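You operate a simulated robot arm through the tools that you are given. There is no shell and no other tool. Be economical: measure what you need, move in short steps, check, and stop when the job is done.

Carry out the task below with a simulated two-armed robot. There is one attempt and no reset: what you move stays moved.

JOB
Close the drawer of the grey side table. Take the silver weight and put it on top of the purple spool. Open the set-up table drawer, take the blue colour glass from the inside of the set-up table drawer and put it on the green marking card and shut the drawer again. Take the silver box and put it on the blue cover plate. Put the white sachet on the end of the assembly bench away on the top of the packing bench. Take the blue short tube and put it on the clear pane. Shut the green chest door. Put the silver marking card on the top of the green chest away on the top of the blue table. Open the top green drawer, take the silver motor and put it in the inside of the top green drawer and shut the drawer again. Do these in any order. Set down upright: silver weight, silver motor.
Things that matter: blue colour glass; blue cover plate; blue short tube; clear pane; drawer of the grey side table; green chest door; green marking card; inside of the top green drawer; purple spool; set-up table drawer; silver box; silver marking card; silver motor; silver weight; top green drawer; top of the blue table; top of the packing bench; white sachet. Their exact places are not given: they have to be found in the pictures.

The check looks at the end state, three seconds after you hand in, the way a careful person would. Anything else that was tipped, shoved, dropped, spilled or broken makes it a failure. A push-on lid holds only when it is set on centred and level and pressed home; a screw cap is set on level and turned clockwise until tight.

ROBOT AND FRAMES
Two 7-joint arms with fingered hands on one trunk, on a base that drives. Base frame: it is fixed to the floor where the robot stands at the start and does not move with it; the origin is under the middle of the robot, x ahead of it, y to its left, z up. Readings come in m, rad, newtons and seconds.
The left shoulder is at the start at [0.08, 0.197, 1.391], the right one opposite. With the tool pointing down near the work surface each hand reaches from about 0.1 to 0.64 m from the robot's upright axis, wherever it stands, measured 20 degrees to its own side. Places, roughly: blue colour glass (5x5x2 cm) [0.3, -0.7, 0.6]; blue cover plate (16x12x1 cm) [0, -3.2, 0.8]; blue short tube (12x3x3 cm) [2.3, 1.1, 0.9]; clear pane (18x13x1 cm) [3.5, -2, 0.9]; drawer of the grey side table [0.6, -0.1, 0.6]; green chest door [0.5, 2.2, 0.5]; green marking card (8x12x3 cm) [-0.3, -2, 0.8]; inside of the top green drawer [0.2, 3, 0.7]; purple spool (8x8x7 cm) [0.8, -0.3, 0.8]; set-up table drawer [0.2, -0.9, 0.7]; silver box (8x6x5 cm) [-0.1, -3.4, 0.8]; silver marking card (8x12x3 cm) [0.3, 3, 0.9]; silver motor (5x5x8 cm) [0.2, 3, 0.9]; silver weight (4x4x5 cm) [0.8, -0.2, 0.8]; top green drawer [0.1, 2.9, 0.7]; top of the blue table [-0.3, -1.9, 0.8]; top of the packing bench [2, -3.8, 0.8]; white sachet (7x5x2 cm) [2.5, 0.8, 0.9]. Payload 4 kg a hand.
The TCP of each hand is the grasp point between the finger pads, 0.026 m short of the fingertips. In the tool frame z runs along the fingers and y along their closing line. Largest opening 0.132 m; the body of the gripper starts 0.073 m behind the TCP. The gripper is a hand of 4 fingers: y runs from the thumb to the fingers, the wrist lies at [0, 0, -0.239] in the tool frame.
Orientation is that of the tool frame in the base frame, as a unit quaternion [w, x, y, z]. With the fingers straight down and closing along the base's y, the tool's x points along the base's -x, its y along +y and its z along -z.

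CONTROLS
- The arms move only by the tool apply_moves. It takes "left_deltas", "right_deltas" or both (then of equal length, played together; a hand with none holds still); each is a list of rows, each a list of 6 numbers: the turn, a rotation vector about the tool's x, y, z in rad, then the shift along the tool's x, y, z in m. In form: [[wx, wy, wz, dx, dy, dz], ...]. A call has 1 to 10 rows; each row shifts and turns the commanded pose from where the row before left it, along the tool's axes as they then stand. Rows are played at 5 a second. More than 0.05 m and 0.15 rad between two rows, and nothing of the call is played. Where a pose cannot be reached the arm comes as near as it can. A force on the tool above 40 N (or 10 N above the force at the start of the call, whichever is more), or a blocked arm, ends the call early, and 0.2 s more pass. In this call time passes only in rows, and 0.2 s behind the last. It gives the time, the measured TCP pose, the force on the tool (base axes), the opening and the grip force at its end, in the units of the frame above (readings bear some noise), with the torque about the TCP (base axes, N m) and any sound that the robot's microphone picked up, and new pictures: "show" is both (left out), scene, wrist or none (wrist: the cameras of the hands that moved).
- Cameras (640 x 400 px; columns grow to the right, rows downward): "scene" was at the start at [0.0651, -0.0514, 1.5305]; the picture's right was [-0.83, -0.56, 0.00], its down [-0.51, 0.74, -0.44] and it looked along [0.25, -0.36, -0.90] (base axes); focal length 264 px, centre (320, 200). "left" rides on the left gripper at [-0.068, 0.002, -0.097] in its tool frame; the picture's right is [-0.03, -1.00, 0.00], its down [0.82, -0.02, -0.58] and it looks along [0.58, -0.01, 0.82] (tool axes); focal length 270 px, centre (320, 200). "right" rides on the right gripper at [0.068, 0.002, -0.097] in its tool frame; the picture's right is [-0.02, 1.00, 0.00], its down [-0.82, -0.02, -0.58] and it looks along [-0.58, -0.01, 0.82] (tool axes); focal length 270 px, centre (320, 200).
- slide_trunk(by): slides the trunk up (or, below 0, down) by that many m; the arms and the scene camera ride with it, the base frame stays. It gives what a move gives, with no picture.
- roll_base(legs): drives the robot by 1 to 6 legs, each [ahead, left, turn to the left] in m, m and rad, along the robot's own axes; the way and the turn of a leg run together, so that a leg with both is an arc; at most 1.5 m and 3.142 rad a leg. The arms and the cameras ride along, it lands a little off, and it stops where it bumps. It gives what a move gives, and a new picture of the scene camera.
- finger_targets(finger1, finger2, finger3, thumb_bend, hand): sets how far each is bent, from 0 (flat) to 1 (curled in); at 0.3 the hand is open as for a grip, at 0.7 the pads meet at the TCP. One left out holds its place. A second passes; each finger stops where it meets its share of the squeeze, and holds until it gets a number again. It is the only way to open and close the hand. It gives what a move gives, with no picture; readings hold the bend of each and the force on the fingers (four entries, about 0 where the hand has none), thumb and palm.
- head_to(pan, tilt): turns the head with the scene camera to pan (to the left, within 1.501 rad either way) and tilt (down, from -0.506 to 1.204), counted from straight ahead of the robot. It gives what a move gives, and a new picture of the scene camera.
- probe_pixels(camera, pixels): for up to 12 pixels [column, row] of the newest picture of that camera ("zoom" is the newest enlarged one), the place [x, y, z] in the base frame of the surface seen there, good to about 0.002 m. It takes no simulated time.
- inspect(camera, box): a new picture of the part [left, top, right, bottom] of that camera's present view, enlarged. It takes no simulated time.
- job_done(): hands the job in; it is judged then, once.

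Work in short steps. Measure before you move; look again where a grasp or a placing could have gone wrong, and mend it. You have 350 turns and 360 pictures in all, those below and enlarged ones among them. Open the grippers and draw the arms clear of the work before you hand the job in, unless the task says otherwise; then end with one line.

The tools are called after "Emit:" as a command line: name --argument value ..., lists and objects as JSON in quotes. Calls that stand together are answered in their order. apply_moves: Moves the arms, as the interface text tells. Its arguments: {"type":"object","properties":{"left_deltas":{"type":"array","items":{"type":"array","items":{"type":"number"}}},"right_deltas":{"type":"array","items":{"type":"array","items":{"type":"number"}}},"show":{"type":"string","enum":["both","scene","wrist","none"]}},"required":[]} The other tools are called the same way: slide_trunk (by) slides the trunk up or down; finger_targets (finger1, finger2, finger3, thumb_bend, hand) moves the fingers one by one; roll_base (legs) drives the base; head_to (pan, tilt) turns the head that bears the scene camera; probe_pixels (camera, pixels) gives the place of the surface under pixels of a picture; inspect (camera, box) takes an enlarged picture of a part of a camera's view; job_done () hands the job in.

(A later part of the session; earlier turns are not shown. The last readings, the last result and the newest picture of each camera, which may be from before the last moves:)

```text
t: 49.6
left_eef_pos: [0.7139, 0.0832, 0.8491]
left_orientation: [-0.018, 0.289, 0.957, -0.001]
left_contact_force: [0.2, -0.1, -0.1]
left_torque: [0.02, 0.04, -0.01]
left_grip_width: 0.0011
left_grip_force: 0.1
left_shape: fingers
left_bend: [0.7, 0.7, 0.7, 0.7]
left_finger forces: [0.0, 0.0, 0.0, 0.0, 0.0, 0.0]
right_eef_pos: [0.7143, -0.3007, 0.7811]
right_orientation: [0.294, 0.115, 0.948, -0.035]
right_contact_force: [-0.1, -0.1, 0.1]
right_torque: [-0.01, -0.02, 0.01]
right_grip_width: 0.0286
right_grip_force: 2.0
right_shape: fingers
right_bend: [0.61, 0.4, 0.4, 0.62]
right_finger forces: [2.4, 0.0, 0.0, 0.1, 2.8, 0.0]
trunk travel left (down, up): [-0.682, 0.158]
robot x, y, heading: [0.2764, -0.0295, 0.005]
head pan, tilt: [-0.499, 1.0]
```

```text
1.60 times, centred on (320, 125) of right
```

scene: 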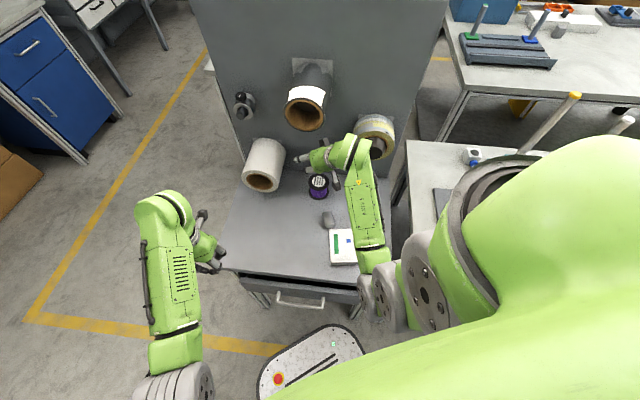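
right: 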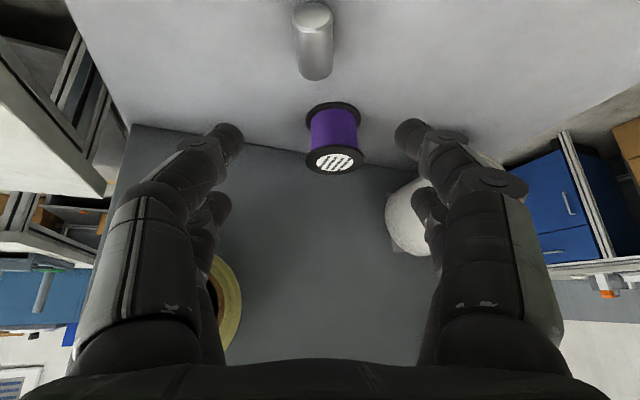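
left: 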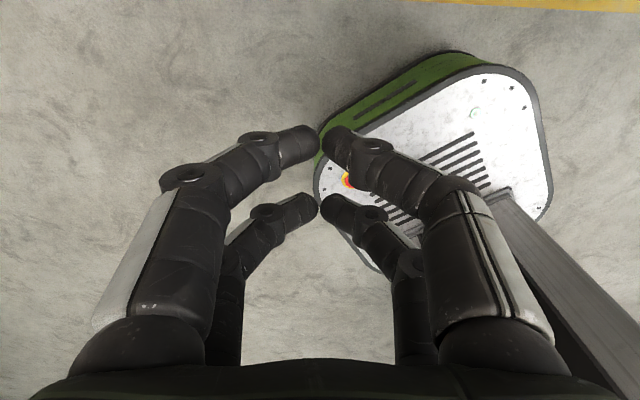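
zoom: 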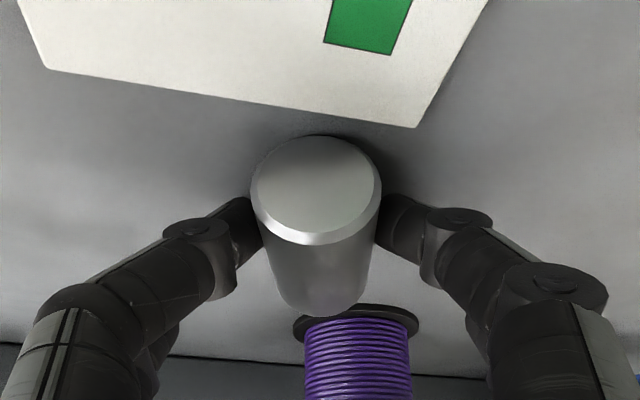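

Contact is nearer the top end, which helps it hang down. I tighten moderately and lift a little.

Emit:
finger_targets --hand "right" --finger1 0.72 --thumb_bend 0.72

Emit:
apply_moves --right_deltas '[[0, 0, 0, -0.017, 0, -0.0247], [0, 0, 0, -0.017, 0, -0.0247], [0, 0, 0, -0.017, 0, -0.0247]]' --show "none"

Emit:
inspect --camera "right" --box '[120, 50, 520, 300]'

```text
t: 50.6
left_eef_pos: [0.7155, 0.0834, 0.8499]
left_orientation: [-0.018, 0.289, 0.957, -0.001]
left_contact_force: [0.4, -1.1, -0.3]
left_torque: [0.02, 0.01, -0.04]
left_grip_width: 0.0011
left_grip_force: 0.1
left_shape: fingers
left_bend: [0.7, 0.7, 0.7, 0.7]
left_finger forces: [0.0, 0.0, 0.0, 0.0, 0.0, 0.1]
right_eef_pos: [0.7139, -0.3009, 0.781]
right_orientation: [0.294, 0.115, 0.948, -0.035]
right_contact_force: [-0.4, -0.4, -0.1]
right_torque: [0.0, -0.01, 0.04]
right_grip_width: 0.0263
right_grip_force: 9.9
right_shape: fingers
right_bend: [0.61, 0.4, 0.4, 0.67]
right_finger forces: [9.4, 0.1, 0.0, 0.0, 9.4, 0.0]
trunk travel left (down, up): [-0.682, 0.158]
robot x, y, heading: [0.2789, -0.0257, -0.003]
head pan, tilt: [-0.499, 1.0]
```

```text
t: 51.4
left_eef_pos: [0.7142, 0.0833, 0.8492]
left_orientation: [-0.018, 0.289, 0.957, 0.0]
left_contact_force: [-0.1, 0.1, -0.2]
left_torque: [-0.02, 0.02, -0.03]
left_grip_width: 0.001
left_grip_force: 0.1
left_shape: fingers
left_bend: [0.7, 0.7, 0.7, 0.7]
left_finger forces: [0.1, 0.0, 0.1, 0.0, 0.0, 0.0]
right_eef_pos: [0.7124, -0.2979, 0.8738]
right_orientation: [0.294, 0.115, 0.948, -0.035]
right_contact_force: [0.5, 0.4, -3.3]
right_torque: [-0.02, 0.01, -0.02]
right_grip_width: 0.0267
right_grip_force: 9.9
right_shape: fingers
right_bend: [0.61, 0.4, 0.4, 0.67]
right_finger forces: [9.3, 0.0, 0.0, 0.0, 9.4, 0.1]
trunk travel left (down, up): [-0.682, 0.158]
robot x, y, heading: [0.2774, -0.0268, -0.003]
head pan, tilt: [-0.499, 1.0]
```

```text
1.60 times, centred on (320, 175) of right
```

zoom: 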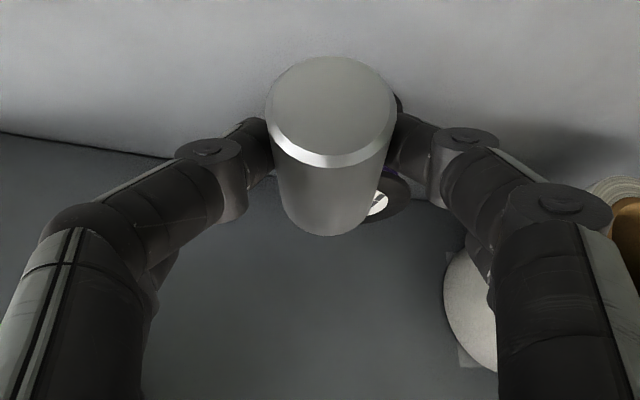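

Held firmly. I carry it to a clear patch of the table (≈(0.66,-0.16)), then rotate the hand the other way (tool +y) to stand the weight up.

Emit:
apply_moves --right_deltas '[[0, 0, 0, 0.0172, 0.0304, -0.0118], [0, 0, 0, 0.0172, 0.0304, -0.0118], [0, 0, 0, 0.0172, 0.0304, -0.0118], [0, 0, 0, 0.0172, 0.0304, -0.0118], [0, 0.1, 0, 0, 0, 0], [0, 0.1, 0, 0, 0, 0], [0, 0.1, 0, 0, 0, 0], [0, 0.1, 0, 0, 0, 0], [0, 0.1, 0, 0, 0, 0], [0, 0.1, 0, 0, 0, 0]]' --show "both"

```text
t: 53.6
left_eef_pos: [0.7151, 0.0821, 0.8498]
left_orientation: [-0.018, 0.289, 0.957, -0.002]
left_contact_force: [-0.4, 1.2, -0.6]
left_torque: [0.02, 0.05, 0.03]
left_grip_width: 0.0011
left_grip_force: 0.1
left_shape: fingers
left_bend: [0.7, 0.7, 0.7, 0.7]
left_finger forces: [0.0, 0.0, 0.1, 0.0, 0.0, 0.0]
right_eef_pos: [0.661, -0.1617, 0.871]
right_orientation: [0.001, 0.119, 0.993, 0.001]
right_contact_force: [-0.2, 0.0, -2.9]
right_torque: [-0.06, -0.05, 0.0]
right_grip_width: 0.0266
right_grip_force: 9.6
right_shape: fingers
right_bend: [0.61, 0.4, 0.4, 0.67]
right_finger forces: [9.3, 0.0, 0.1, 0.0, 9.3, 0.0]
trunk travel left (down, up): [-0.682, 0.158]
robot x, y, heading: [0.278, -0.0265, 0.001]
head pan, tilt: [-0.499, 1.0]
```

scene: 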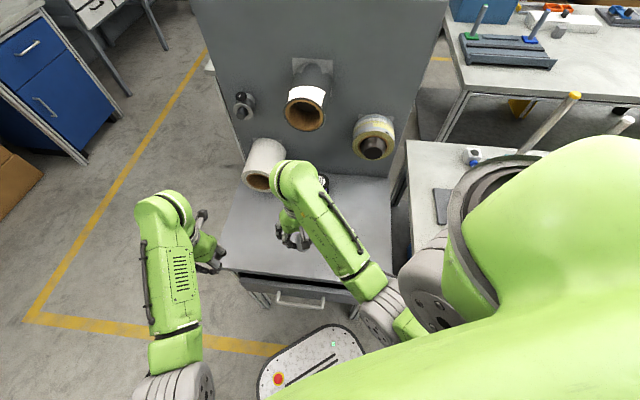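
right: 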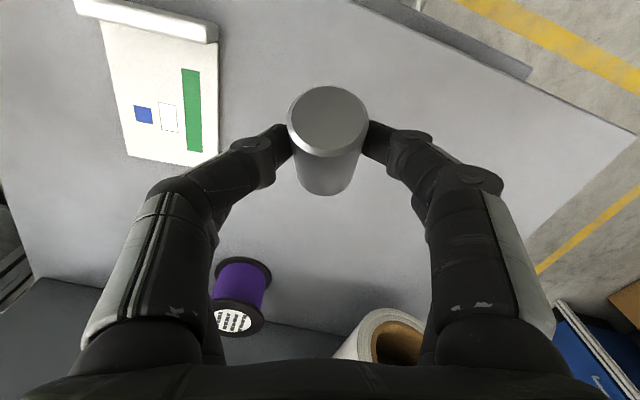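

Rotation goes well; the weight is now half up. I continue turning.

Emit:
apply_moves --right_deltas '[[0, 0.1, 0, 0, 0, 0], [0, 0.1, 0, 0, 0, 0], [0, 0.1, 0, 0, 0, 0], [0, 0.1, 0, 0, 0, 0], [0, 0.1, 0, 0, 0, 0], [0, 0.1, 0, 0, 0, 0]]' --show "both"

```text
t: 55.0
left_eef_pos: [0.716, 0.0829, 0.8484]
left_orientation: [-0.019, 0.288, 0.957, 0.0]
left_contact_force: [0.3, -0.2, -0.1]
left_torque: [0.01, 0.04, 0.02]
left_grip_width: 0.0011
left_grip_force: 0.0
left_shape: fingers
left_bend: [0.7, 0.7, 0.7, 0.7]
left_finger forces: [0.1, 0.1, 0.0, 0.0, 0.0, 0.1]
right_eef_pos: [0.6637, -0.1604, 0.8657]
right_orientation: [-0.292, 0.114, 0.949, 0.036]
right_contact_force: [0.6, 0.0, -3.2]
right_torque: [-0.04, -0.09, -0.01]
right_grip_width: 0.0265
right_grip_force: 9.2
right_shape: fingers
right_bend: [0.61, 0.4, 0.4, 0.67]
right_finger forces: [9.1, 0.0, 0.1, 0.0, 9.1, 0.0]
right hand out of reach, approached as far as the arm can: row 5
trunk travel left (down, up): [-0.682, 0.158]
robot x, y, heading: [0.2807, -0.0253, 0.001]
head pan, tilt: [-0.499, 1.0]
```

scene: 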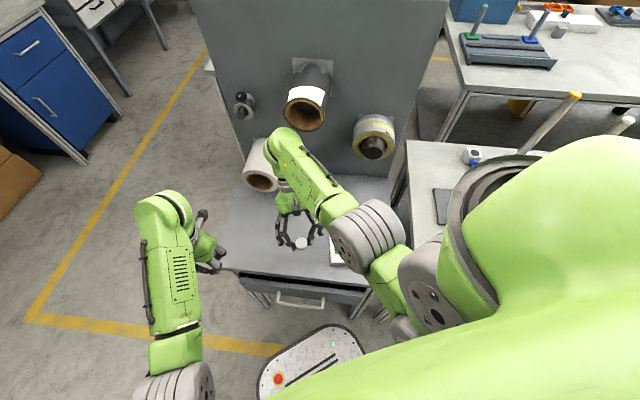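
right: 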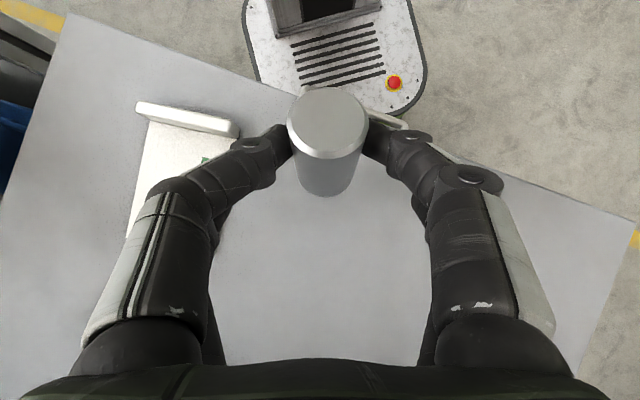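

I measure the weight's attitude: three points on its top face and points along its body.

Emit:
probe_pixels --camera "right" --pixels '[[326, 102], [326, 142], [300, 122], [352, 122], [326, 123], [330, 165], [330, 190], [329, 178]]'

```text
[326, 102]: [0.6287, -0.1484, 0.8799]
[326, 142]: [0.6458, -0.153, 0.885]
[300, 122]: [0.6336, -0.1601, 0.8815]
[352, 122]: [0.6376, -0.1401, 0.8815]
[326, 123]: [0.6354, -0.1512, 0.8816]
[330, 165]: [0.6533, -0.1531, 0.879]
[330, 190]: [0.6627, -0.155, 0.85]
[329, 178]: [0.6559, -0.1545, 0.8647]
```

It leans ~17° back, within self-righting range. I lower 0.08 and try for another 0.15 rad of rotation.

Emit:
apply_moves --right_deltas '[[0, 0, 0, -0.0226, 0, 0.033], [0, 0, 0, -0.017, 0, 0.0248], [0, 0.1, 0, 0, 0, 0], [0, 0.1, 0, 0, 0, 0]]' --show "wrist"

Emit:
probe_pixels --camera "right" --pixels '[[326, 102], [326, 142], [300, 122], [352, 122], [326, 123], [330, 165], [330, 190], [329, 178]]'

```text
t: 56.0
left_eef_pos: [0.7158, 0.0836, 0.8493]
left_orientation: [-0.019, 0.289, 0.957, 0.0]
left_contact_force: [0.7, 0.6, -0.7]
left_torque: [0.01, -0.02, -0.01]
left_grip_width: 0.0009
left_grip_force: 0.1
left_shape: fingers
left_bend: [0.7, 0.7, 0.7, 0.7]
left_finger forces: [0.0, 0.0, 0.0, 0.0, 0.0, 0.0]
right_eef_pos: [0.6641, -0.1604, 0.7944]
right_orientation: [-0.387, 0.11, 0.914, 0.048]
right_contact_force: [-1.0, -0.3, -2.7]
right_torque: [-0.01, -0.06, 0.01]
right_grip_width: 0.0265
right_grip_force: 9.2
right_shape: fingers
right_bend: [0.61, 0.4, 0.4, 0.67]
right_finger forces: [8.9, 0.1, 0.0, 0.0, 9.1, 0.0]
trunk travel left (down, up): [-0.682, 0.158]
robot x, y, heading: [0.2759, -0.0244, -0.002]
head pan, tilt: [-0.499, 1.0]
```

right: 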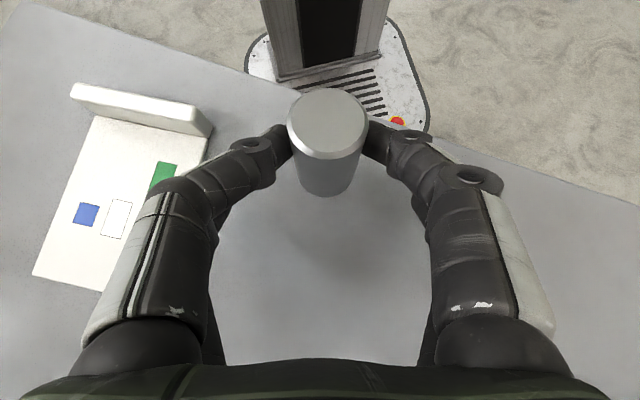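

```text
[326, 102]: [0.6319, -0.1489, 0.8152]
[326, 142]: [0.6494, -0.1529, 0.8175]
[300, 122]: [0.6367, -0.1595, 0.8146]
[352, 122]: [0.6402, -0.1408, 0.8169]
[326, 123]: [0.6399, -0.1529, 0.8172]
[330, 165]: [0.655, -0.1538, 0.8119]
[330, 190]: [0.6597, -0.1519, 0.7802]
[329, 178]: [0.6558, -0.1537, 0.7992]
```

Now only ~7° lean. The far pair would touch the table first, so I curl it in, then lower until contact.

Emit:
finger_targets --hand "right" --finger2 0.95 --finger3 0.95

Emit:
inspect --camera "right" --box '[120, 50, 520, 300]'

```text
t: 57.0
left_eef_pos: [0.7147, 0.0826, 0.8506]
left_orientation: [-0.019, 0.289, 0.957, 0.0]
left_contact_force: [0.1, 0.7, -1.1]
left_torque: [0.01, -0.01, -0.02]
left_grip_width: 0.0009
left_grip_force: 0.1
left_shape: fingers
left_bend: [0.7, 0.7, 0.7, 0.7]
left_finger forces: [0.1, 0.1, 0.0, 0.1, 0.0, 0.1]
right_eef_pos: [0.663, -0.1595, 0.796]
right_orientation: [-0.387, 0.109, 0.915, 0.046]
right_contact_force: [1.0, -0.2, -2.8]
right_torque: [-0.04, -0.06, -0.01]
right_grip_width: 0.0266
right_grip_force: 9.4
right_shape: fingers
right_bend: [0.61, 0.74, 0.75, 0.67]
right_finger forces: [9.1, 0.0, 0.0, 0.0, 10.1, 0.0]
trunk travel left (down, up): [-0.682, 0.158]
robot x, y, heading: [0.277, -0.0258, 0.002]
head pan, tilt: [-0.499, 1.0]
```

```text
1.60 times, centred on (320, 175) of right
```

zoom: 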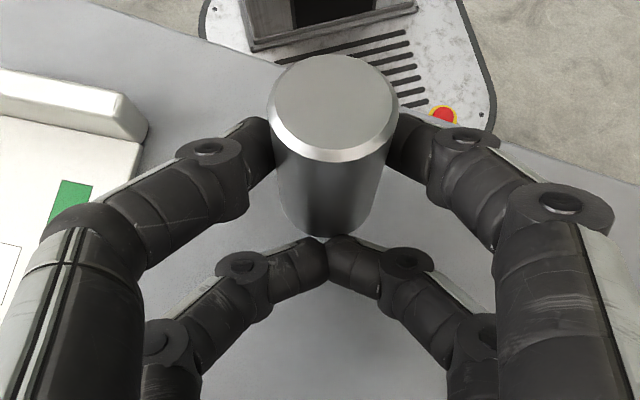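

Far tips are up now. I lower in small steps.

Emit:
apply_moves --right_deltas '[[0, 0, 0, -0.0086, 0, 0.0084], [0, 0, 0, -0.005, 0, 0.005], [0, 0, 0, -0.0022, 0, 0.002]]' --show "wrist"

Emit:
probe_pixels --camera "right" --pixels '[[326, 102], [326, 142], [326, 123], [320, 210], [320, 190], [310, 220]]'

```text
t: 57.8
left_eef_pos: [0.7155, 0.0829, 0.8495]
left_orientation: [-0.018, 0.289, 0.957, -0.001]
left_contact_force: [0.7, -0.1, -0.3]
left_torque: [-0.01, -0.05, 0.0]
left_grip_width: 0.0012
left_grip_force: 0.0
left_shape: fingers
left_bend: [0.7, 0.7, 0.7, 0.7]
left_finger forces: [0.0, 0.1, 0.1, 0.0, 0.0, 0.0]
right_eef_pos: [0.6643, -0.1609, 0.7734]
right_orientation: [-0.386, 0.109, 0.915, 0.046]
right_contact_force: [-0.1, 0.2, -3.0]
right_torque: [-0.03, -0.07, 0.04]
right_grip_width: 0.0265
right_grip_force: 9.8
right_shape: fingers
right_bend: [0.61, 0.74, 0.75, 0.67]
right_finger forces: [9.1, 0.0, 0.0, 0.0, 10.1, 0.0]
trunk travel left (down, up): [-0.682, 0.158]
robot x, y, heading: [0.2767, -0.0253, 0.003]
head pan, tilt: [-0.499, 1.0]
```

right: 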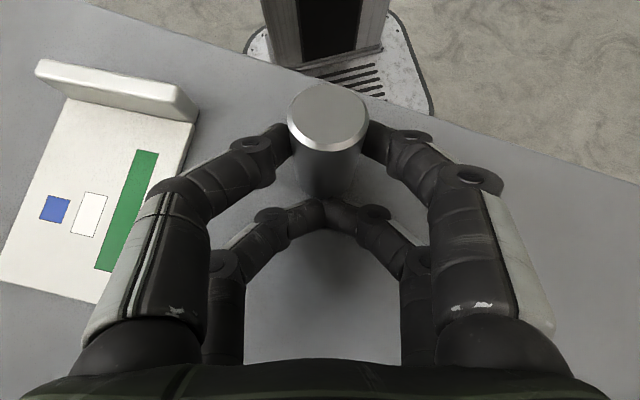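

```text
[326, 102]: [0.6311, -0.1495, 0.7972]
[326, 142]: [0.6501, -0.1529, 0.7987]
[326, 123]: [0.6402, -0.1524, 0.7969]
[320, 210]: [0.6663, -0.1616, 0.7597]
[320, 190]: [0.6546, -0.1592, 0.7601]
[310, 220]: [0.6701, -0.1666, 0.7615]
```

Top is 6–7 mm above its resting height. I lower 5 mm and release.

Emit:
apply_moves --right_deltas '[[0, 0, 0, -0.0022, 0, 0.002], [0, 0, 0, -0.0014, 0, 0.0014]]' --show "none"

Emit:
finger_targets --hand "right" --finger1 0.56 --thumb_bend 0.6

Emit:
inspect --camera "right" --box '[120, 50, 520, 300]'

```text
t: 58.4
left_eef_pos: [0.7138, 0.0828, 0.8502]
left_orientation: [-0.018, 0.289, 0.957, -0.001]
left_contact_force: [0.6, -0.6, 0.0]
left_torque: [0.0, -0.03, -0.01]
left_grip_width: 0.0012
left_grip_force: 0.1
left_shape: fingers
left_bend: [0.7, 0.7, 0.7, 0.7]
left_finger forces: [0.0, 0.0, 0.0, 0.0, 0.0, 0.0]
right_eef_pos: [0.663, -0.16, 0.77]
right_orientation: [-0.385, 0.11, 0.915, 0.048]
right_contact_force: [-1.4, 0.1, 7.4]
right_torque: [0.09, 0.18, 0.01]
right_grip_width: 0.0263
right_grip_force: 9.7
right_shape: fingers
right_bend: [0.61, 0.78, 0.79, 0.67]
right_finger forces: [9.2, 0.1, 0.0, 0.0, 10.6, 0.0]
trunk travel left (down, up): [-0.682, 0.158]
robot x, y, heading: [0.2799, -0.0215, 0.001]
head pan, tilt: [-0.499, 1.0]
```

```text
t: 59.4
left_eef_pos: [0.7152, 0.0841, 0.8507]
left_orientation: [-0.019, 0.289, 0.957, 0.0]
left_contact_force: [-0.1, 0.1, 0.0]
left_torque: [0.02, -0.01, -0.03]
left_grip_width: 0.0012
left_grip_force: 0.1
left_shape: fingers
left_bend: [0.7, 0.7, 0.7, 0.7]
left_finger forces: [0.1, 0.0, 0.0, 0.0, 0.1, 0.0]
right_eef_pos: [0.6637, -0.1598, 0.7691]
right_orientation: [-0.387, 0.109, 0.915, 0.046]
right_contact_force: [0.2, -0.5, -0.1]
right_torque: [-0.02, 0.0, 0.03]
right_grip_width: 0.0387
right_grip_force: 0.0
right_shape: fingers
right_bend: [0.56, 0.92, 0.92, 0.6]
right_finger forces: [0.0, 0.0, 0.0, 0.0, 0.0, 0.1]
trunk travel left (down, up): [-0.682, 0.158]
robot x, y, heading: [0.2771, -0.0242, -0.002]
head pan, tilt: [-0.499, 1.0]
```

```text
1.60 times, centred on (320, 175) of right
```

zoom: 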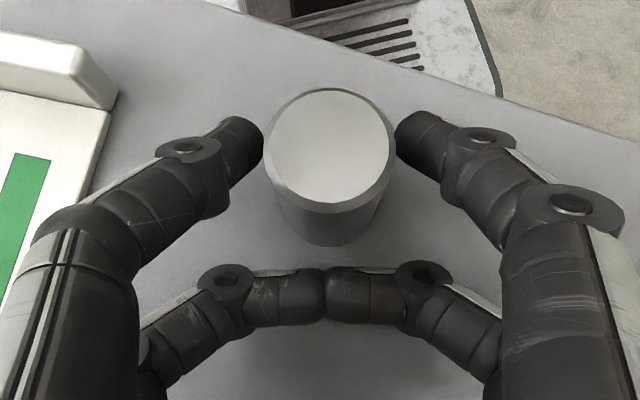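

Released. I widen the near pair and withdraw forward-up along the tool axis.

Emit:
finger_targets --hand "right" --finger1 0.46 --thumb_bend 0.46

Emit:
apply_moves --right_deltas '[[0, 0, 0, 0, 0, -0.03], [0, 0, 0, 0.01, 0, -0.045], [0, 0, 0, 0.02, 0, -0.045]]' --show "both"

```text
t: 60.4
left_eef_pos: [0.7142, 0.0842, 0.85]
left_orientation: [-0.019, 0.289, 0.957, -0.001]
left_contact_force: [0.3, 0.3, -0.5]
left_torque: [-0.05, -0.01, -0.02]
left_grip_width: 0.001
left_grip_force: 0.0
left_shape: fingers
left_bend: [0.7, 0.7, 0.7, 0.7]
left_finger forces: [0.0, 0.0, 0.1, 0.1, 0.1, 0.1]
right_eef_pos: [0.6636, -0.1601, 0.769]
right_orientation: [-0.386, 0.109, 0.915, 0.047]
right_contact_force: [0.0, 0.2, 0.5]
right_torque: [-0.03, -0.01, 0.02]
right_grip_width: 0.0786
right_grip_force: 0.0
right_shape: fingers
right_bend: [0.46, 0.92, 0.92, 0.46]
right_finger forces: [0.0, 0.0, 0.0, 0.0, 0.1, 0.0]
trunk travel left (down, up): [-0.682, 0.158]
robot x, y, heading: [0.2738, -0.026, 0.002]
head pan, tilt: [-0.499, 1.0]
```

```text
t: 61.2
left_eef_pos: [0.7151, 0.0833, 0.8482]
left_orientation: [-0.018, 0.289, 0.957, -0.001]
left_contact_force: [-0.9, -0.1, -0.3]
left_torque: [-0.01, 0.01, 0.01]
left_grip_width: 0.0011
left_grip_force: 0.0
left_shape: fingers
left_bend: [0.7, 0.7, 0.7, 0.7]
left_finger forces: [0.1, 0.1, 0.0, 0.1, 0.1, 0.1]
right_eef_pos: [0.75, -0.1683, 0.8352]
right_orientation: [-0.387, 0.11, 0.914, 0.048]
right_contact_force: [0.3, 0.1, 1.0]
right_torque: [-0.01, 0.01, 0.0]
right_grip_width: 0.0792
right_grip_force: 0.1
right_shape: fingers
right_bend: [0.46, 0.92, 0.92, 0.46]
right_finger forces: [0.0, 0.0, 0.1, 0.0, 0.1, 0.0]
right hand out of reach, approached as far as the arm can: row 2, 3
trunk travel left (down, up): [-0.682, 0.158]
robot x, y, heading: [0.2734, -0.0247, 0.001]
head pan, tilt: [-0.499, 1.0]
```

scene: 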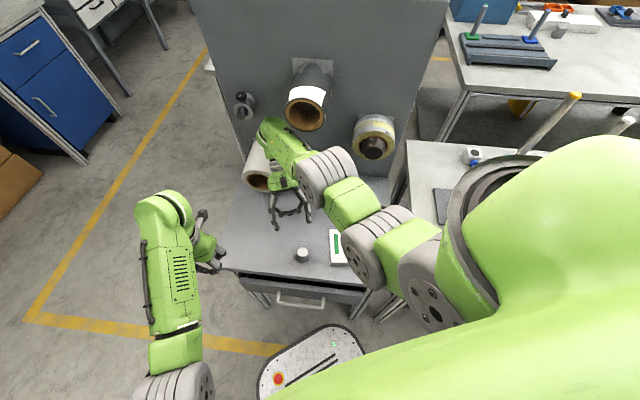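
right: 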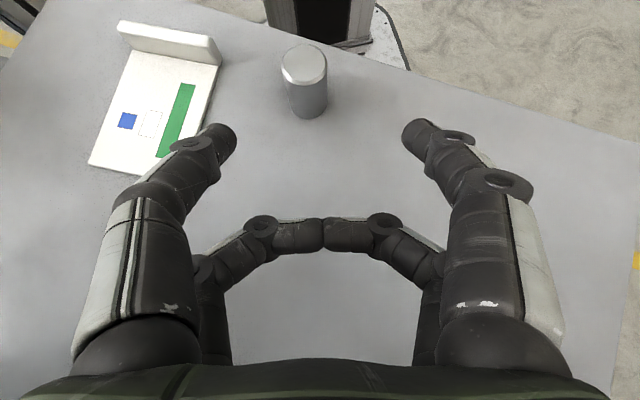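

The weight stands upright again at ≈(0.64,-0.155). I turn the hand back to vertical and move the left arm aside so that I can lower the trunk (a lower trunk should ease forward-tilted reach).

Emit:
apply_moves --right_deltas '[[0, -0.15, 0, 0, 0, -0.02], [0, -0.15, 0, 0, 0, -0.02], [0, -0.15, 0, 0, 0, -0.02], [0, -0.15, 0, 0, 0, -0.02], [0, -0.15, 0, 0, 0, -0.02], [0, 0, 0, 0, 0, -0.03], [0, 0, 0, 0, 0, -0.03]]' --left_deltas '[[0, 0, 0, 0.04, 0, 0], [0, 0, 0, 0.04, 0, 0], [0, 0, 0, 0.04, 0, 0], [0, 0, 0, 0.03, 0.03, 0], [0, 0, 0, 0.03, 0.03, 0], [0, 0, 0, 0, 0.03, 0], [0, 0, 0, 0, 0.03, 0]]' --show "scene"

Emit:
finger_targets --hand "right" --finger1 0.46 --finger2 0.4 --finger3 0.4 --thumb_bend 0.46

```text
t: 62.8
left_eef_pos: [0.65, 0.2176, 0.8069]
left_orientation: [-0.024, 0.308, 0.951, -0.002]
left_contact_force: [0.1, 0.1, -0.1]
left_torque: [0.03, 0.01, -0.02]
left_grip_width: 0.0011
left_grip_force: 0.1
left_shape: fingers
left_bend: [0.7, 0.7, 0.7, 0.7]
left_finger forces: [0.1, 0.1, 0.0, 0.0, 0.0, 0.0]
left hand out of reach, approached as far as the arm can: row 4, 5, 6, 7
right_eef_pos: [0.7998, -0.1803, 0.9862]
right_orientation: [-0.025, 0.12, 0.992, 0.003]
right_contact_force: [-0.2, 0.5, 0.1]
right_torque: [-0.02, 0.0, 0.01]
right_grip_width: 0.0792
right_grip_force: 0.0
right_shape: fingers
right_bend: [0.46, 0.92, 0.92, 0.46]
right_finger forces: [0.0, 0.1, 0.0, 0.0, 0.0, 0.0]
trunk travel left (down, up): [-0.682, 0.158]
robot x, y, heading: [0.2747, -0.0283, 0.003]
head pan, tilt: [-0.499, 1.0]
```

scene: 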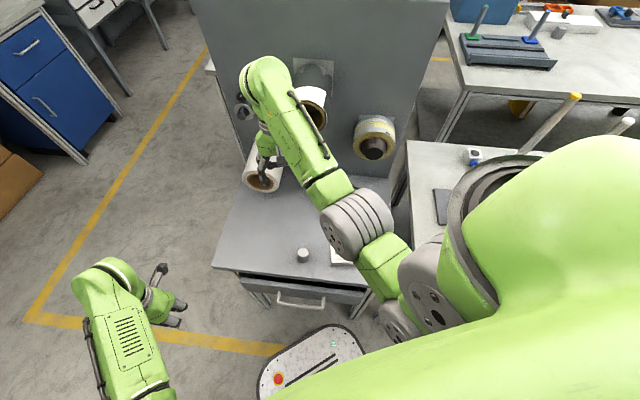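

```text
t: 63.8
left_eef_pos: [0.6522, 0.2178, 0.8084]
left_orientation: [-0.021, 0.308, 0.951, 0.001]
left_contact_force: [0.0, -0.1, 0.2]
left_torque: [0.0, 0.01, -0.02]
left_grip_width: 0.0011
left_grip_force: 0.1
left_shape: fingers
left_bend: [0.7, 0.7, 0.7, 0.7]
left_finger forces: [0.0, 0.0, 0.0, 0.0, 0.1, 0.0]
right_eef_pos: [0.7993, -0.1812, 0.9879]
right_orientation: [-0.024, 0.119, 0.993, 0.004]
right_contact_force: [0.5, -0.6, -0.6]
right_torque: [-0.01, 0.01, 0.04]
right_grip_width: 0.0791
right_grip_force: 0.1
right_shape: fingers
right_bend: [0.46, 0.4, 0.4, 0.46]
right_finger forces: [0.0, 0.1, 0.1, 0.1, 0.0, 0.1]
trunk travel left (down, up): [-0.682, 0.158]
robot x, y, heading: [0.2762, -0.029, 0.004]
head pan, tilt: [-0.499, 1.0]
```

Now I bring the right hand back above the weight and lower the trunk 0.12, then tilt the hand.

Emit:
apply_moves --right_deltas '[[0, 0, 0, 0.047, 0, 0], [0, 0, 0, 0.047, 0, 0], [0, 0, 0, 0.045, 0, 0]]' --show "none"

Emit:
slide_trunk --by -0.12

Emit:
apply_moves --right_deltas '[[0, -0.15, 0, 0, 0, 0], [0, -0.15, 0, 0, 0, 0], [0, -0.15, 0, 0, 0, 0], [0, -0.05, 0, 0, 0, 0]]' --show "both"

```text
t: 64.6
left_eef_pos: [0.6539, 0.2178, 0.8103]
left_orientation: [-0.018, 0.308, 0.951, 0.002]
left_contact_force: [0.3, 0.6, -0.5]
left_torque: [-0.01, 0.0, 0.02]
left_grip_width: 0.0009
left_grip_force: 0.1
left_shape: fingers
left_bend: [0.7, 0.7, 0.7, 0.7]
left_finger forces: [0.0, 0.0, 0.0, 0.1, 0.0, 0.1]
right_eef_pos: [0.6804, -0.1461, 0.9405]
right_orientation: [-0.023, 0.12, 0.993, 0.003]
right_contact_force: [-0.4, 0.4, -0.5]
right_torque: [0.0, 0.01, 0.04]
right_grip_width: 0.0793
right_grip_force: 0.0
right_shape: fingers
right_bend: [0.46, 0.4, 0.4, 0.46]
right_finger forces: [0.0, 0.0, 0.0, 0.0, 0.0, 0.0]
right hand out of reach, approached as far as the arm can: row 1, 2, 3
trunk travel left (down, up): [-0.682, 0.158]
robot x, y, heading: [0.276, -0.0241, 0.003]
head pan, tilt: [-0.499, 1.0]
```

```text
t: 66.1
left_eef_pos: [0.6512, 0.2172, 0.6882]
left_orientation: [-0.021, 0.309, 0.951, -0.001]
left_contact_force: [0.5, 0.6, -0.1]
left_torque: [0.02, 0.02, -0.01]
left_grip_width: 0.001
left_grip_force: 0.0
left_shape: fingers
left_bend: [0.7, 0.7, 0.7, 0.7]
left_finger forces: [0.0, 0.0, 0.1, 0.0, 0.1, 0.0]
right_eef_pos: [0.6821, -0.1441, 0.8193]
right_orientation: [-0.023, 0.119, 0.993, 0.003]
right_contact_force: [0.8, -0.6, -0.4]
right_torque: [-0.01, -0.01, 0.01]
right_grip_width: 0.0792
right_grip_force: 0.0
right_shape: fingers
right_bend: [0.46, 0.4, 0.4, 0.46]
right_finger forces: [0.0, 0.1, 0.0, 0.0, 0.0, 0.0]
trunk travel left (down, up): [-0.562, 0.278]
robot x, y, heading: [0.2786, -0.0271, -0.001]
head pan, tilt: [-0.499, 1.0]
```

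```text
t: 67.1
left_eef_pos: [0.6526, 0.2176, 0.6904]
left_orientation: [-0.018, 0.308, 0.951, 0.001]
left_contact_force: [-0.9, 0.6, -0.1]
left_torque: [0.0, 0.01, 0.02]
left_grip_width: 0.001
left_grip_force: 0.0
left_shape: fingers
left_bend: [0.7, 0.7, 0.7, 0.7]
left_finger forces: [0.0, 0.0, 0.0, 0.1, 0.1, 0.0]
right_eef_pos: [0.6845, -0.1452, 0.821]
right_orientation: [0.225, 0.117, 0.967, -0.025]
right_contact_force: [-0.4, -0.7, -0.4]
right_torque: [0.03, -0.03, 0.02]
right_grip_width: 0.079
right_grip_force: 0.1
right_shape: fingers
right_bend: [0.46, 0.4, 0.4, 0.46]
right_finger forces: [0.0, 0.1, 0.0, 0.0, 0.1, 0.1]
trunk travel left (down, up): [-0.562, 0.278]
robot x, y, heading: [0.2756, -0.0235, 0.003]
head pan, tilt: [-0.499, 1.0]
```

scene: 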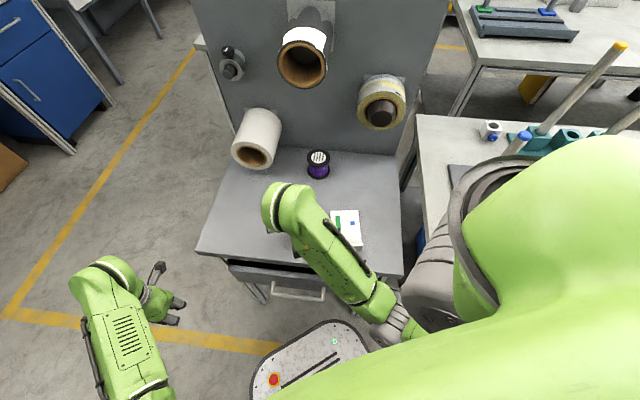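
right: 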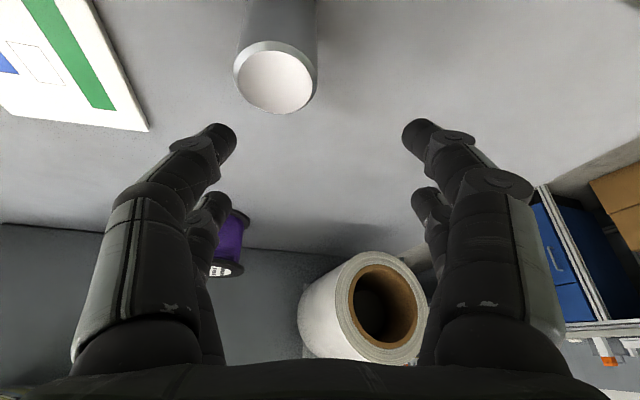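

Hand is tilted 0.455 with yaw −0.24. I measure the weight relative to the near fingertips.

Emit:
probe_pixels --camera "right" --pixels '[[275, 78], [275, 62], [275, 98], [247, 80], [303, 80], [225, 140], [415, 135]]'

```text
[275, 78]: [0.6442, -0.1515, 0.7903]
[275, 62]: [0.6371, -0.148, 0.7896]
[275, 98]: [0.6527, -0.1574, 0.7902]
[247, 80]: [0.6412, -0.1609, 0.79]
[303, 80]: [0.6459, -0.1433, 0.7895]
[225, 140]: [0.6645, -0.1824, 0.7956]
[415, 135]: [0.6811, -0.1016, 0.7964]
```

Weight centre (0.6435,-0.152). I shift back/left and then down so mid-pads meet the weight's upper middle, and close lightly.

Emit:
apply_moves --right_deltas '[[0, 0, 0, 0.0256, -0.0165, -0.0125], [0, 0, 0, 0.0075, 0, 0.0153], [0, 0, 0, 0.0075, 0, 0.0153]]' --show "none"

Emit:
finger_targets --hand "right" --finger1 0.63 --thumb_bend 0.63

Emit:
inspect --camera "right" --box '[120, 50, 520, 300]'

```text
t: 67.9
left_eef_pos: [0.6558, 0.216, 0.6914]
left_orientation: [-0.018, 0.308, 0.951, 0.003]
left_contact_force: [0.7, -0.2, 0.0]
left_torque: [0.01, 0.01, 0.0]
left_grip_width: 0.0009
left_grip_force: 0.1
left_shape: fingers
left_bend: [0.7, 0.7, 0.7, 0.7]
left_finger forces: [0.0, 0.0, 0.1, 0.0, 0.0, 0.1]
right_eef_pos: [0.6508, -0.1527, 0.7848]
right_orientation: [0.222, 0.117, 0.968, -0.026]
right_contact_force: [0.9, -0.1, 0.6]
right_torque: [0.01, 0.0, 0.01]
right_grip_width: 0.0794
right_grip_force: 0.1
right_shape: fingers
right_bend: [0.46, 0.4, 0.4, 0.46]
right_finger forces: [0.0, 0.0, 0.0, 0.0, 0.0, 0.0]
trunk travel left (down, up): [-0.562, 0.278]
robot x, y, heading: [0.2759, -0.0265, -0.002]
head pan, tilt: [-0.499, 1.0]
```

```text
t: 68.9
left_eef_pos: [0.6564, 0.2184, 0.691]
left_orientation: [-0.017, 0.307, 0.952, 0.002]
left_contact_force: [0.5, -0.7, -0.3]
left_torque: [0.02, 0.0, 0.02]
left_grip_width: 0.0013
left_grip_force: 0.0
left_shape: fingers
left_bend: [0.7, 0.7, 0.7, 0.7]
left_finger forces: [0.0, 0.0, 0.0, 0.0, 0.0, 0.1]
right_eef_pos: [0.6506, -0.152, 0.7861]
right_orientation: [0.222, 0.117, 0.968, -0.025]
right_contact_force: [-1.1, -0.4, 1.6]
right_torque: [-0.03, 0.04, -0.01]
right_grip_width: 0.0294
right_grip_force: 1.7
right_shape: fingers
right_bend: [0.61, 0.4, 0.4, 0.62]
right_finger forces: [1.6, 0.0, 0.1, 0.0, 2.3, 0.0]
trunk travel left (down, up): [-0.562, 0.278]
robot x, y, heading: [0.2738, -0.02, -0.003]
head pan, tilt: [-0.499, 1.0]
```

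```text
1.60 times, centred on (320, 175) of right
```

zoom: 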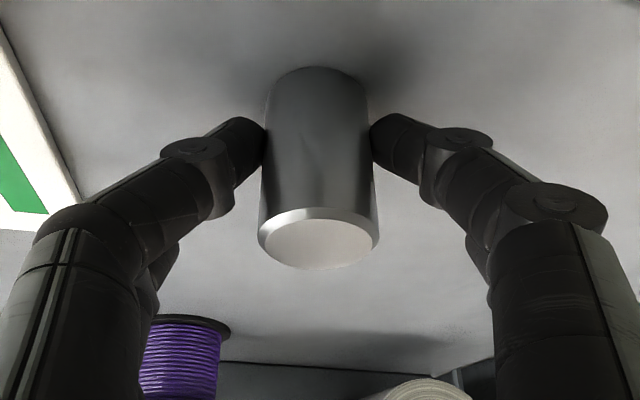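

Centred mid-height. I tighten and lift 0.08.

Emit:
finger_targets --hand "right" --finger1 0.74 --thumb_bend 0.74

Emit:
apply_moves --right_deltas '[[0, 0, 0, -0.0088, 0, -0.018], [0, 0, 0, -0.0132, 0, -0.0269], [0, 0, 0, -0.0132, 0, -0.0269]]' --show "wrist"

Emit:
probe_pixels --camera "right" --pixels '[[322, 200], [322, 210], [322, 190], [322, 110], [322, 150], [320, 130]]'

```text
t: 69.9
left_eef_pos: [0.6563, 0.2176, 0.691]
left_orientation: [-0.017, 0.308, 0.951, 0.002]
left_contact_force: [0.4, 0.3, -0.7]
left_torque: [-0.01, 0.01, 0.02]
left_grip_width: 0.001
left_grip_force: 0.0
left_shape: fingers
left_bend: [0.7, 0.7, 0.7, 0.7]
left_finger forces: [0.0, 0.0, 0.0, 0.1, 0.1, 0.1]
right_eef_pos: [0.652, -0.1531, 0.785]
right_orientation: [0.223, 0.116, 0.968, -0.025]
right_contact_force: [0.4, 0.0, 0.0]
right_torque: [0.01, -0.03, -0.02]
right_grip_width: 0.0263
right_grip_force: 10.3
right_shape: fingers
right_bend: [0.61, 0.4, 0.4, 0.67]
right_finger forces: [10.2, 0.0, 0.1, 0.0, 11.1, 0.1]
trunk travel left (down, up): [-0.562, 0.278]
robot x, y, heading: [0.2756, -0.0281, 0.0]
head pan, tilt: [-0.499, 1.0]
```

```text
t: 70.7
left_eef_pos: [0.6557, 0.2172, 0.6899]
left_orientation: [-0.016, 0.308, 0.951, 0.001]
left_contact_force: [-0.8, 0.1, 0.1]
left_torque: [0.02, 0.02, -0.03]
left_grip_width: 0.0009
left_grip_force: 0.0
left_shape: fingers
left_bend: [0.7, 0.7, 0.7, 0.7]
left_finger forces: [0.1, 0.1, 0.0, 0.0, 0.0, 0.0]
right_eef_pos: [0.6513, -0.1521, 0.8666]
right_orientation: [0.222, 0.116, 0.968, -0.025]
right_contact_force: [-0.5, 0.8, -3.5]
right_torque: [-0.02, 0.0, -0.03]
right_grip_width: 0.0265
right_grip_force: 10.2
right_shape: fingers
right_bend: [0.6, 0.4, 0.4, 0.68]
right_finger forces: [10.3, 0.1, 0.1, 0.1, 10.2, 0.0]
trunk travel left (down, up): [-0.562, 0.278]
robot x, y, heading: [0.2775, -0.0236, -0.001]
head pan, tilt: [-0.499, 1.0]
```

right: 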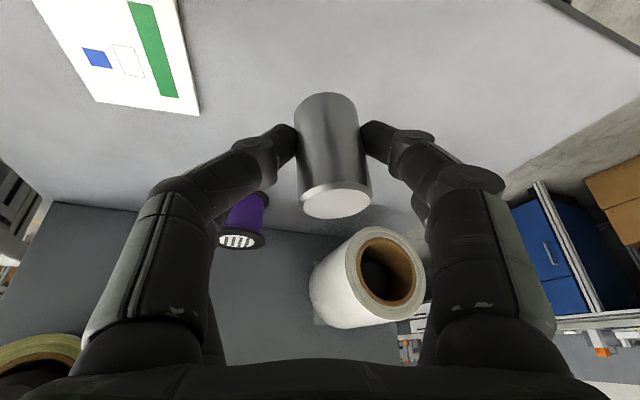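

```text
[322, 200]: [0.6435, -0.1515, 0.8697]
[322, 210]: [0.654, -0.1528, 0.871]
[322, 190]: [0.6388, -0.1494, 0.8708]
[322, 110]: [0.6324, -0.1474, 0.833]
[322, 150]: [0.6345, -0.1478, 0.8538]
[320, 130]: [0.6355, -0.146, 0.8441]
```

Weight held at (0.645,-0.148), bottom z≈0.822. Target (0.838,-0.310). I carry it half-way and check reach.

Emit:
apply_moves --right_deltas '[[0, 0, 0, -0.0338, -0.0186, 0.0166], [0, 0, 0, -0.0338, -0.0186, 0.0166], [0, 0, 0, -0.0338, -0.0186, 0.0166]]' --show "none"

Emit:
apply_moves --right_deltas '[[0, 0, 0, -0.0338, -0.0186, 0.0166]]' --show "wrist"

```text
t: 71.5
left_eef_pos: [0.6557, 0.2165, 0.6901]
left_orientation: [-0.019, 0.308, 0.951, 0.002]
left_contact_force: [0.1, 0.3, 0.3]
left_torque: [0.0, -0.01, 0.0]
left_grip_width: 0.0012
left_grip_force: 0.0
left_shape: fingers
left_bend: [0.7, 0.7, 0.7, 0.7]
left_finger forces: [0.0, 0.1, 0.1, 0.0, 0.1, 0.0]
right_eef_pos: [0.7503, -0.2352, 0.8622]
right_orientation: [0.222, 0.116, 0.968, -0.026]
right_contact_force: [0.1, 0.2, -3.3]
right_torque: [-0.02, 0.01, -0.03]
right_grip_width: 0.0262
right_grip_force: 10.1
right_shape: fingers
right_bend: [0.6, 0.4, 0.4, 0.68]
right_finger forces: [10.2, 0.0, 0.0, 0.0, 9.9, 0.0]
trunk travel left (down, up): [-0.562, 0.278]
robot x, y, heading: [0.2759, -0.0274, -0.001]
head pan, tilt: [-0.499, 1.0]
```

```text
t: 71.9
left_eef_pos: [0.6566, 0.2175, 0.691]
left_orientation: [-0.019, 0.308, 0.951, 0.002]
left_contact_force: [0.0, 0.7, -0.4]
left_torque: [0.01, 0.03, -0.03]
left_grip_width: 0.0009
left_grip_force: 0.1
left_shape: fingers
left_bend: [0.7, 0.7, 0.7, 0.7]
left_finger forces: [0.0, 0.0, 0.0, 0.0, 0.0, 0.1]
right_eef_pos: [0.78, -0.2626, 0.8613]
right_orientation: [0.221, 0.117, 0.968, -0.025]
right_contact_force: [0.4, -0.4, -3.1]
right_torque: [-0.01, -0.01, -0.02]
right_grip_width: 0.0266
right_grip_force: 10.1
right_shape: fingers
right_bend: [0.6, 0.4, 0.4, 0.68]
right_finger forces: [10.2, 0.0, 0.1, 0.0, 10.0, 0.0]
trunk travel left (down, up): [-0.562, 0.278]
robot x, y, heading: [0.2764, -0.0252, 0.001]
head pan, tilt: [-0.499, 1.0]
```

right: 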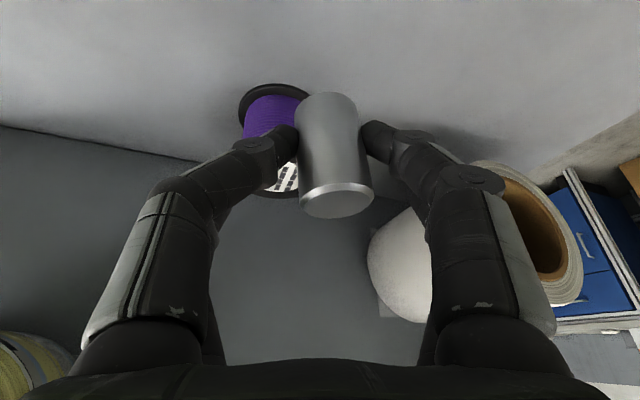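

Continuing the last stretch to above the spool with a slight rise.

Emit:
apply_moves --right_deltas '[[0, 0, 0, -0.0045, 0, -0.009], [0, 0, 0, -0.0334, -0.0174, 0.0164], [0, 0, 0, -0.0334, -0.0174, 0.0164]]' --show "both"

Emit:
inspect --camera "right" --box '[220, 60, 420, 230]'

```text
t: 72.7
left_eef_pos: [0.6562, 0.2171, 0.6911]
left_orientation: [-0.019, 0.308, 0.951, 0.001]
left_contact_force: [0.1, 1.1, -0.3]
left_torque: [-0.02, 0.01, 0.01]
left_grip_width: 0.0011
left_grip_force: 0.1
left_shape: fingers
left_bend: [0.7, 0.7, 0.7, 0.7]
left_finger forces: [0.0, 0.1, 0.1, 0.0, 0.0, 0.0]
right_eef_pos: [0.8451, -0.314, 0.8753]
right_orientation: [0.222, 0.118, 0.968, -0.025]
right_contact_force: [-0.1, -0.3, -3.7]
right_torque: [-0.02, -0.01, -0.05]
right_grip_width: 0.0264
right_grip_force: 10.5
right_shape: fingers
right_bend: [0.6, 0.4, 0.4, 0.68]
right_finger forces: [10.2, 0.0, 0.0, 0.1, 9.9, 0.0]
trunk travel left (down, up): [-0.562, 0.278]
robot x, y, heading: [0.277, -0.026, -0.001]
head pan, tilt: [-0.499, 1.0]
```

scene: 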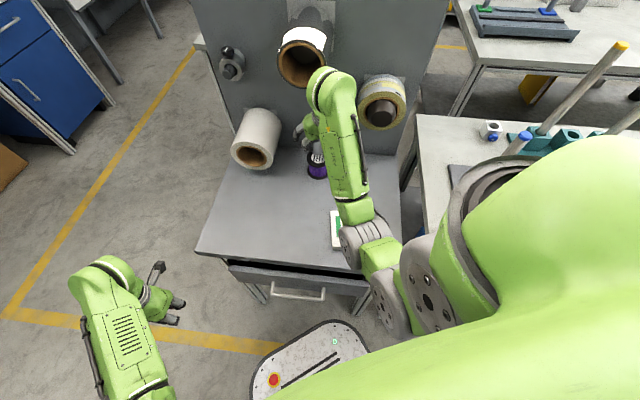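
right: 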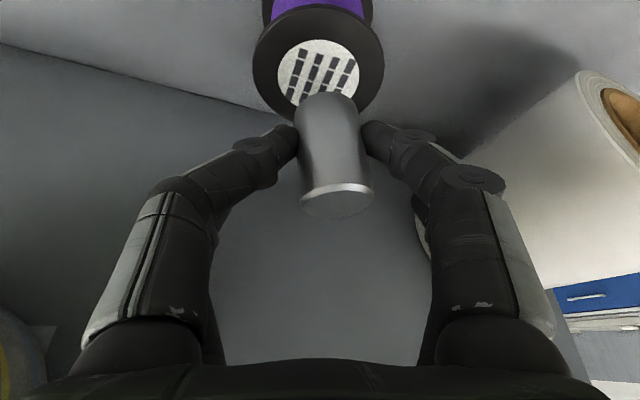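

```text
2.35 times, centred on (320, 145) of right
```

zoom: 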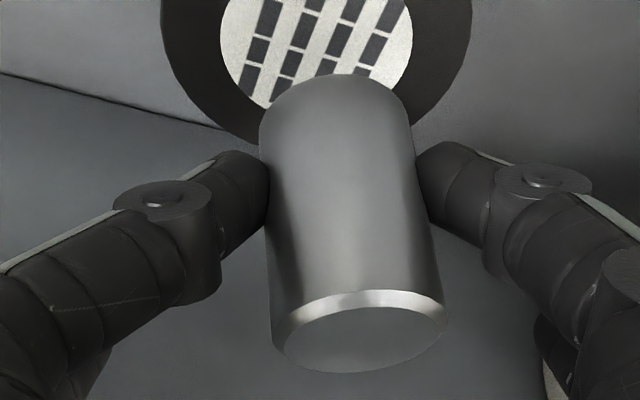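

I verify alignment: probe the weight's lower body, top, and the spool label.

Emit:
probe_pixels --camera "right" --pixels '[[338, 203], [330, 100], [330, 130], [320, 72], [280, 70], [358, 70], [320, 45], [301, 175], [372, 175], [320, 35]]'

```text
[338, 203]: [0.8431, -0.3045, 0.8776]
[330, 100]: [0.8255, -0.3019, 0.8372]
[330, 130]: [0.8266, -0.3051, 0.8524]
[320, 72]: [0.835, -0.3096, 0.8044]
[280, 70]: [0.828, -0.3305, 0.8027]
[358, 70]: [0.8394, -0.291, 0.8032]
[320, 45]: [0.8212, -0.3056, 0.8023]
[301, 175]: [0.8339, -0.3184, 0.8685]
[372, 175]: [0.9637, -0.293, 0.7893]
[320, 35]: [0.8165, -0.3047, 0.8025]
```

Within 5 mm; I correct and lower 22 mm, then creep to contact.

Emit:
apply_moves --right_deltas '[[0, 0, 0, 0.0057, -0.0056, 0.009], [0, 0, 0, 0.0055, 0, 0.01], [0, 0, 0, 0.0009, 0, 0.0018], [0, 0, 0, 0.0009, 0, 0.0018]]' --show "wrist"

```text
t: 73.7
left_eef_pos: [0.6556, 0.217, 0.6899]
left_orientation: [-0.018, 0.309, 0.951, 0.003]
left_contact_force: [-0.5, 0.2, 0.6]
left_torque: [0.03, 0.02, 0.0]
left_grip_width: 0.0007
left_grip_force: 0.1
left_shape: fingers
left_bend: [0.7, 0.7, 0.7, 0.7]
left_finger forces: [0.0, 0.0, 0.0, 0.0, 0.0, 0.0]
right_eef_pos: [0.8422, -0.3194, 0.848]
right_orientation: [0.223, 0.117, 0.968, -0.026]
right_contact_force: [0.1, -1.1, -2.8]
right_torque: [0.0, -0.02, 0.0]
right_grip_width: 0.0263
right_grip_force: 9.6
right_shape: fingers
right_bend: [0.6, 0.4, 0.4, 0.68]
right_finger forces: [10.3, 0.0, 0.0, 0.0, 10.0, 0.0]
trunk travel left (down, up): [-0.562, 0.278]
robot x, y, heading: [0.2758, -0.0265, 0.0]
head pan, tilt: [-0.499, 1.0]
```

right: 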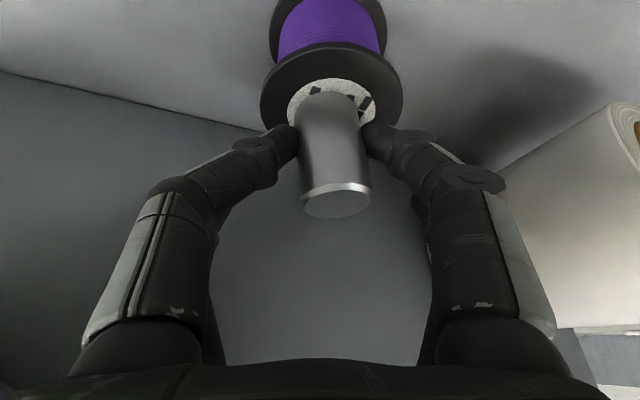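

Almost down, still carrying (−2.8 N). I creep down in 1.5 mm steps.

Emit:
apply_moves --right_deltas '[[0, 0, 0, 0.0007, 0, 0.0013], [0, 0, 0, 0.0005, 0, 0.001]]' --show "none"

Emit:
inspect --camera "right" --box '[240, 50, 420, 220]'

```text
t: 74.3
left_eef_pos: [0.6549, 0.2181, 0.6925]
left_orientation: [-0.016, 0.308, 0.951, 0.002]
left_contact_force: [0.3, 0.3, -0.4]
left_torque: [0.02, 0.01, -0.02]
left_grip_width: 0.0009
left_grip_force: 0.0
left_shape: fingers
left_bend: [0.7, 0.7, 0.7, 0.7]
left_finger forces: [0.0, 0.0, 0.0, 0.0, 0.1, 0.1]
right_eef_pos: [0.8421, -0.3196, 0.847]
right_orientation: [0.223, 0.116, 0.967, -0.025]
right_contact_force: [-0.3, 1.2, 2.4]
right_torque: [0.13, 0.04, 0.01]
right_grip_width: 0.0265
right_grip_force: 10.8
right_shape: fingers
right_bend: [0.6, 0.4, 0.4, 0.68]
right_finger forces: [10.6, 0.0, 0.0, 0.0, 10.6, 0.0]
trunk travel left (down, up): [-0.562, 0.278]
robot x, y, heading: [0.277, -0.0257, -0.0]
head pan, tilt: [-0.499, 1.0]
```

```text
2.35 times, centred on (330, 135) of right
```

zoom: 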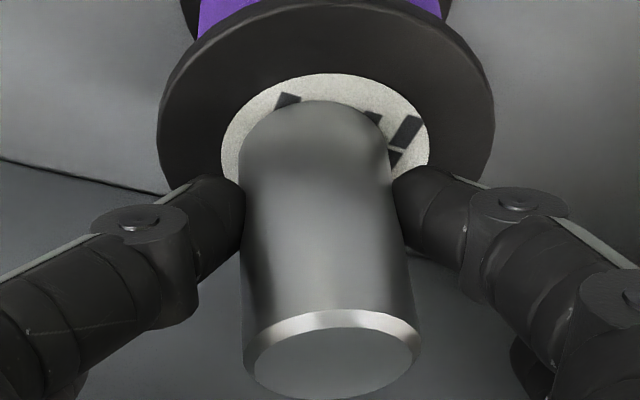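

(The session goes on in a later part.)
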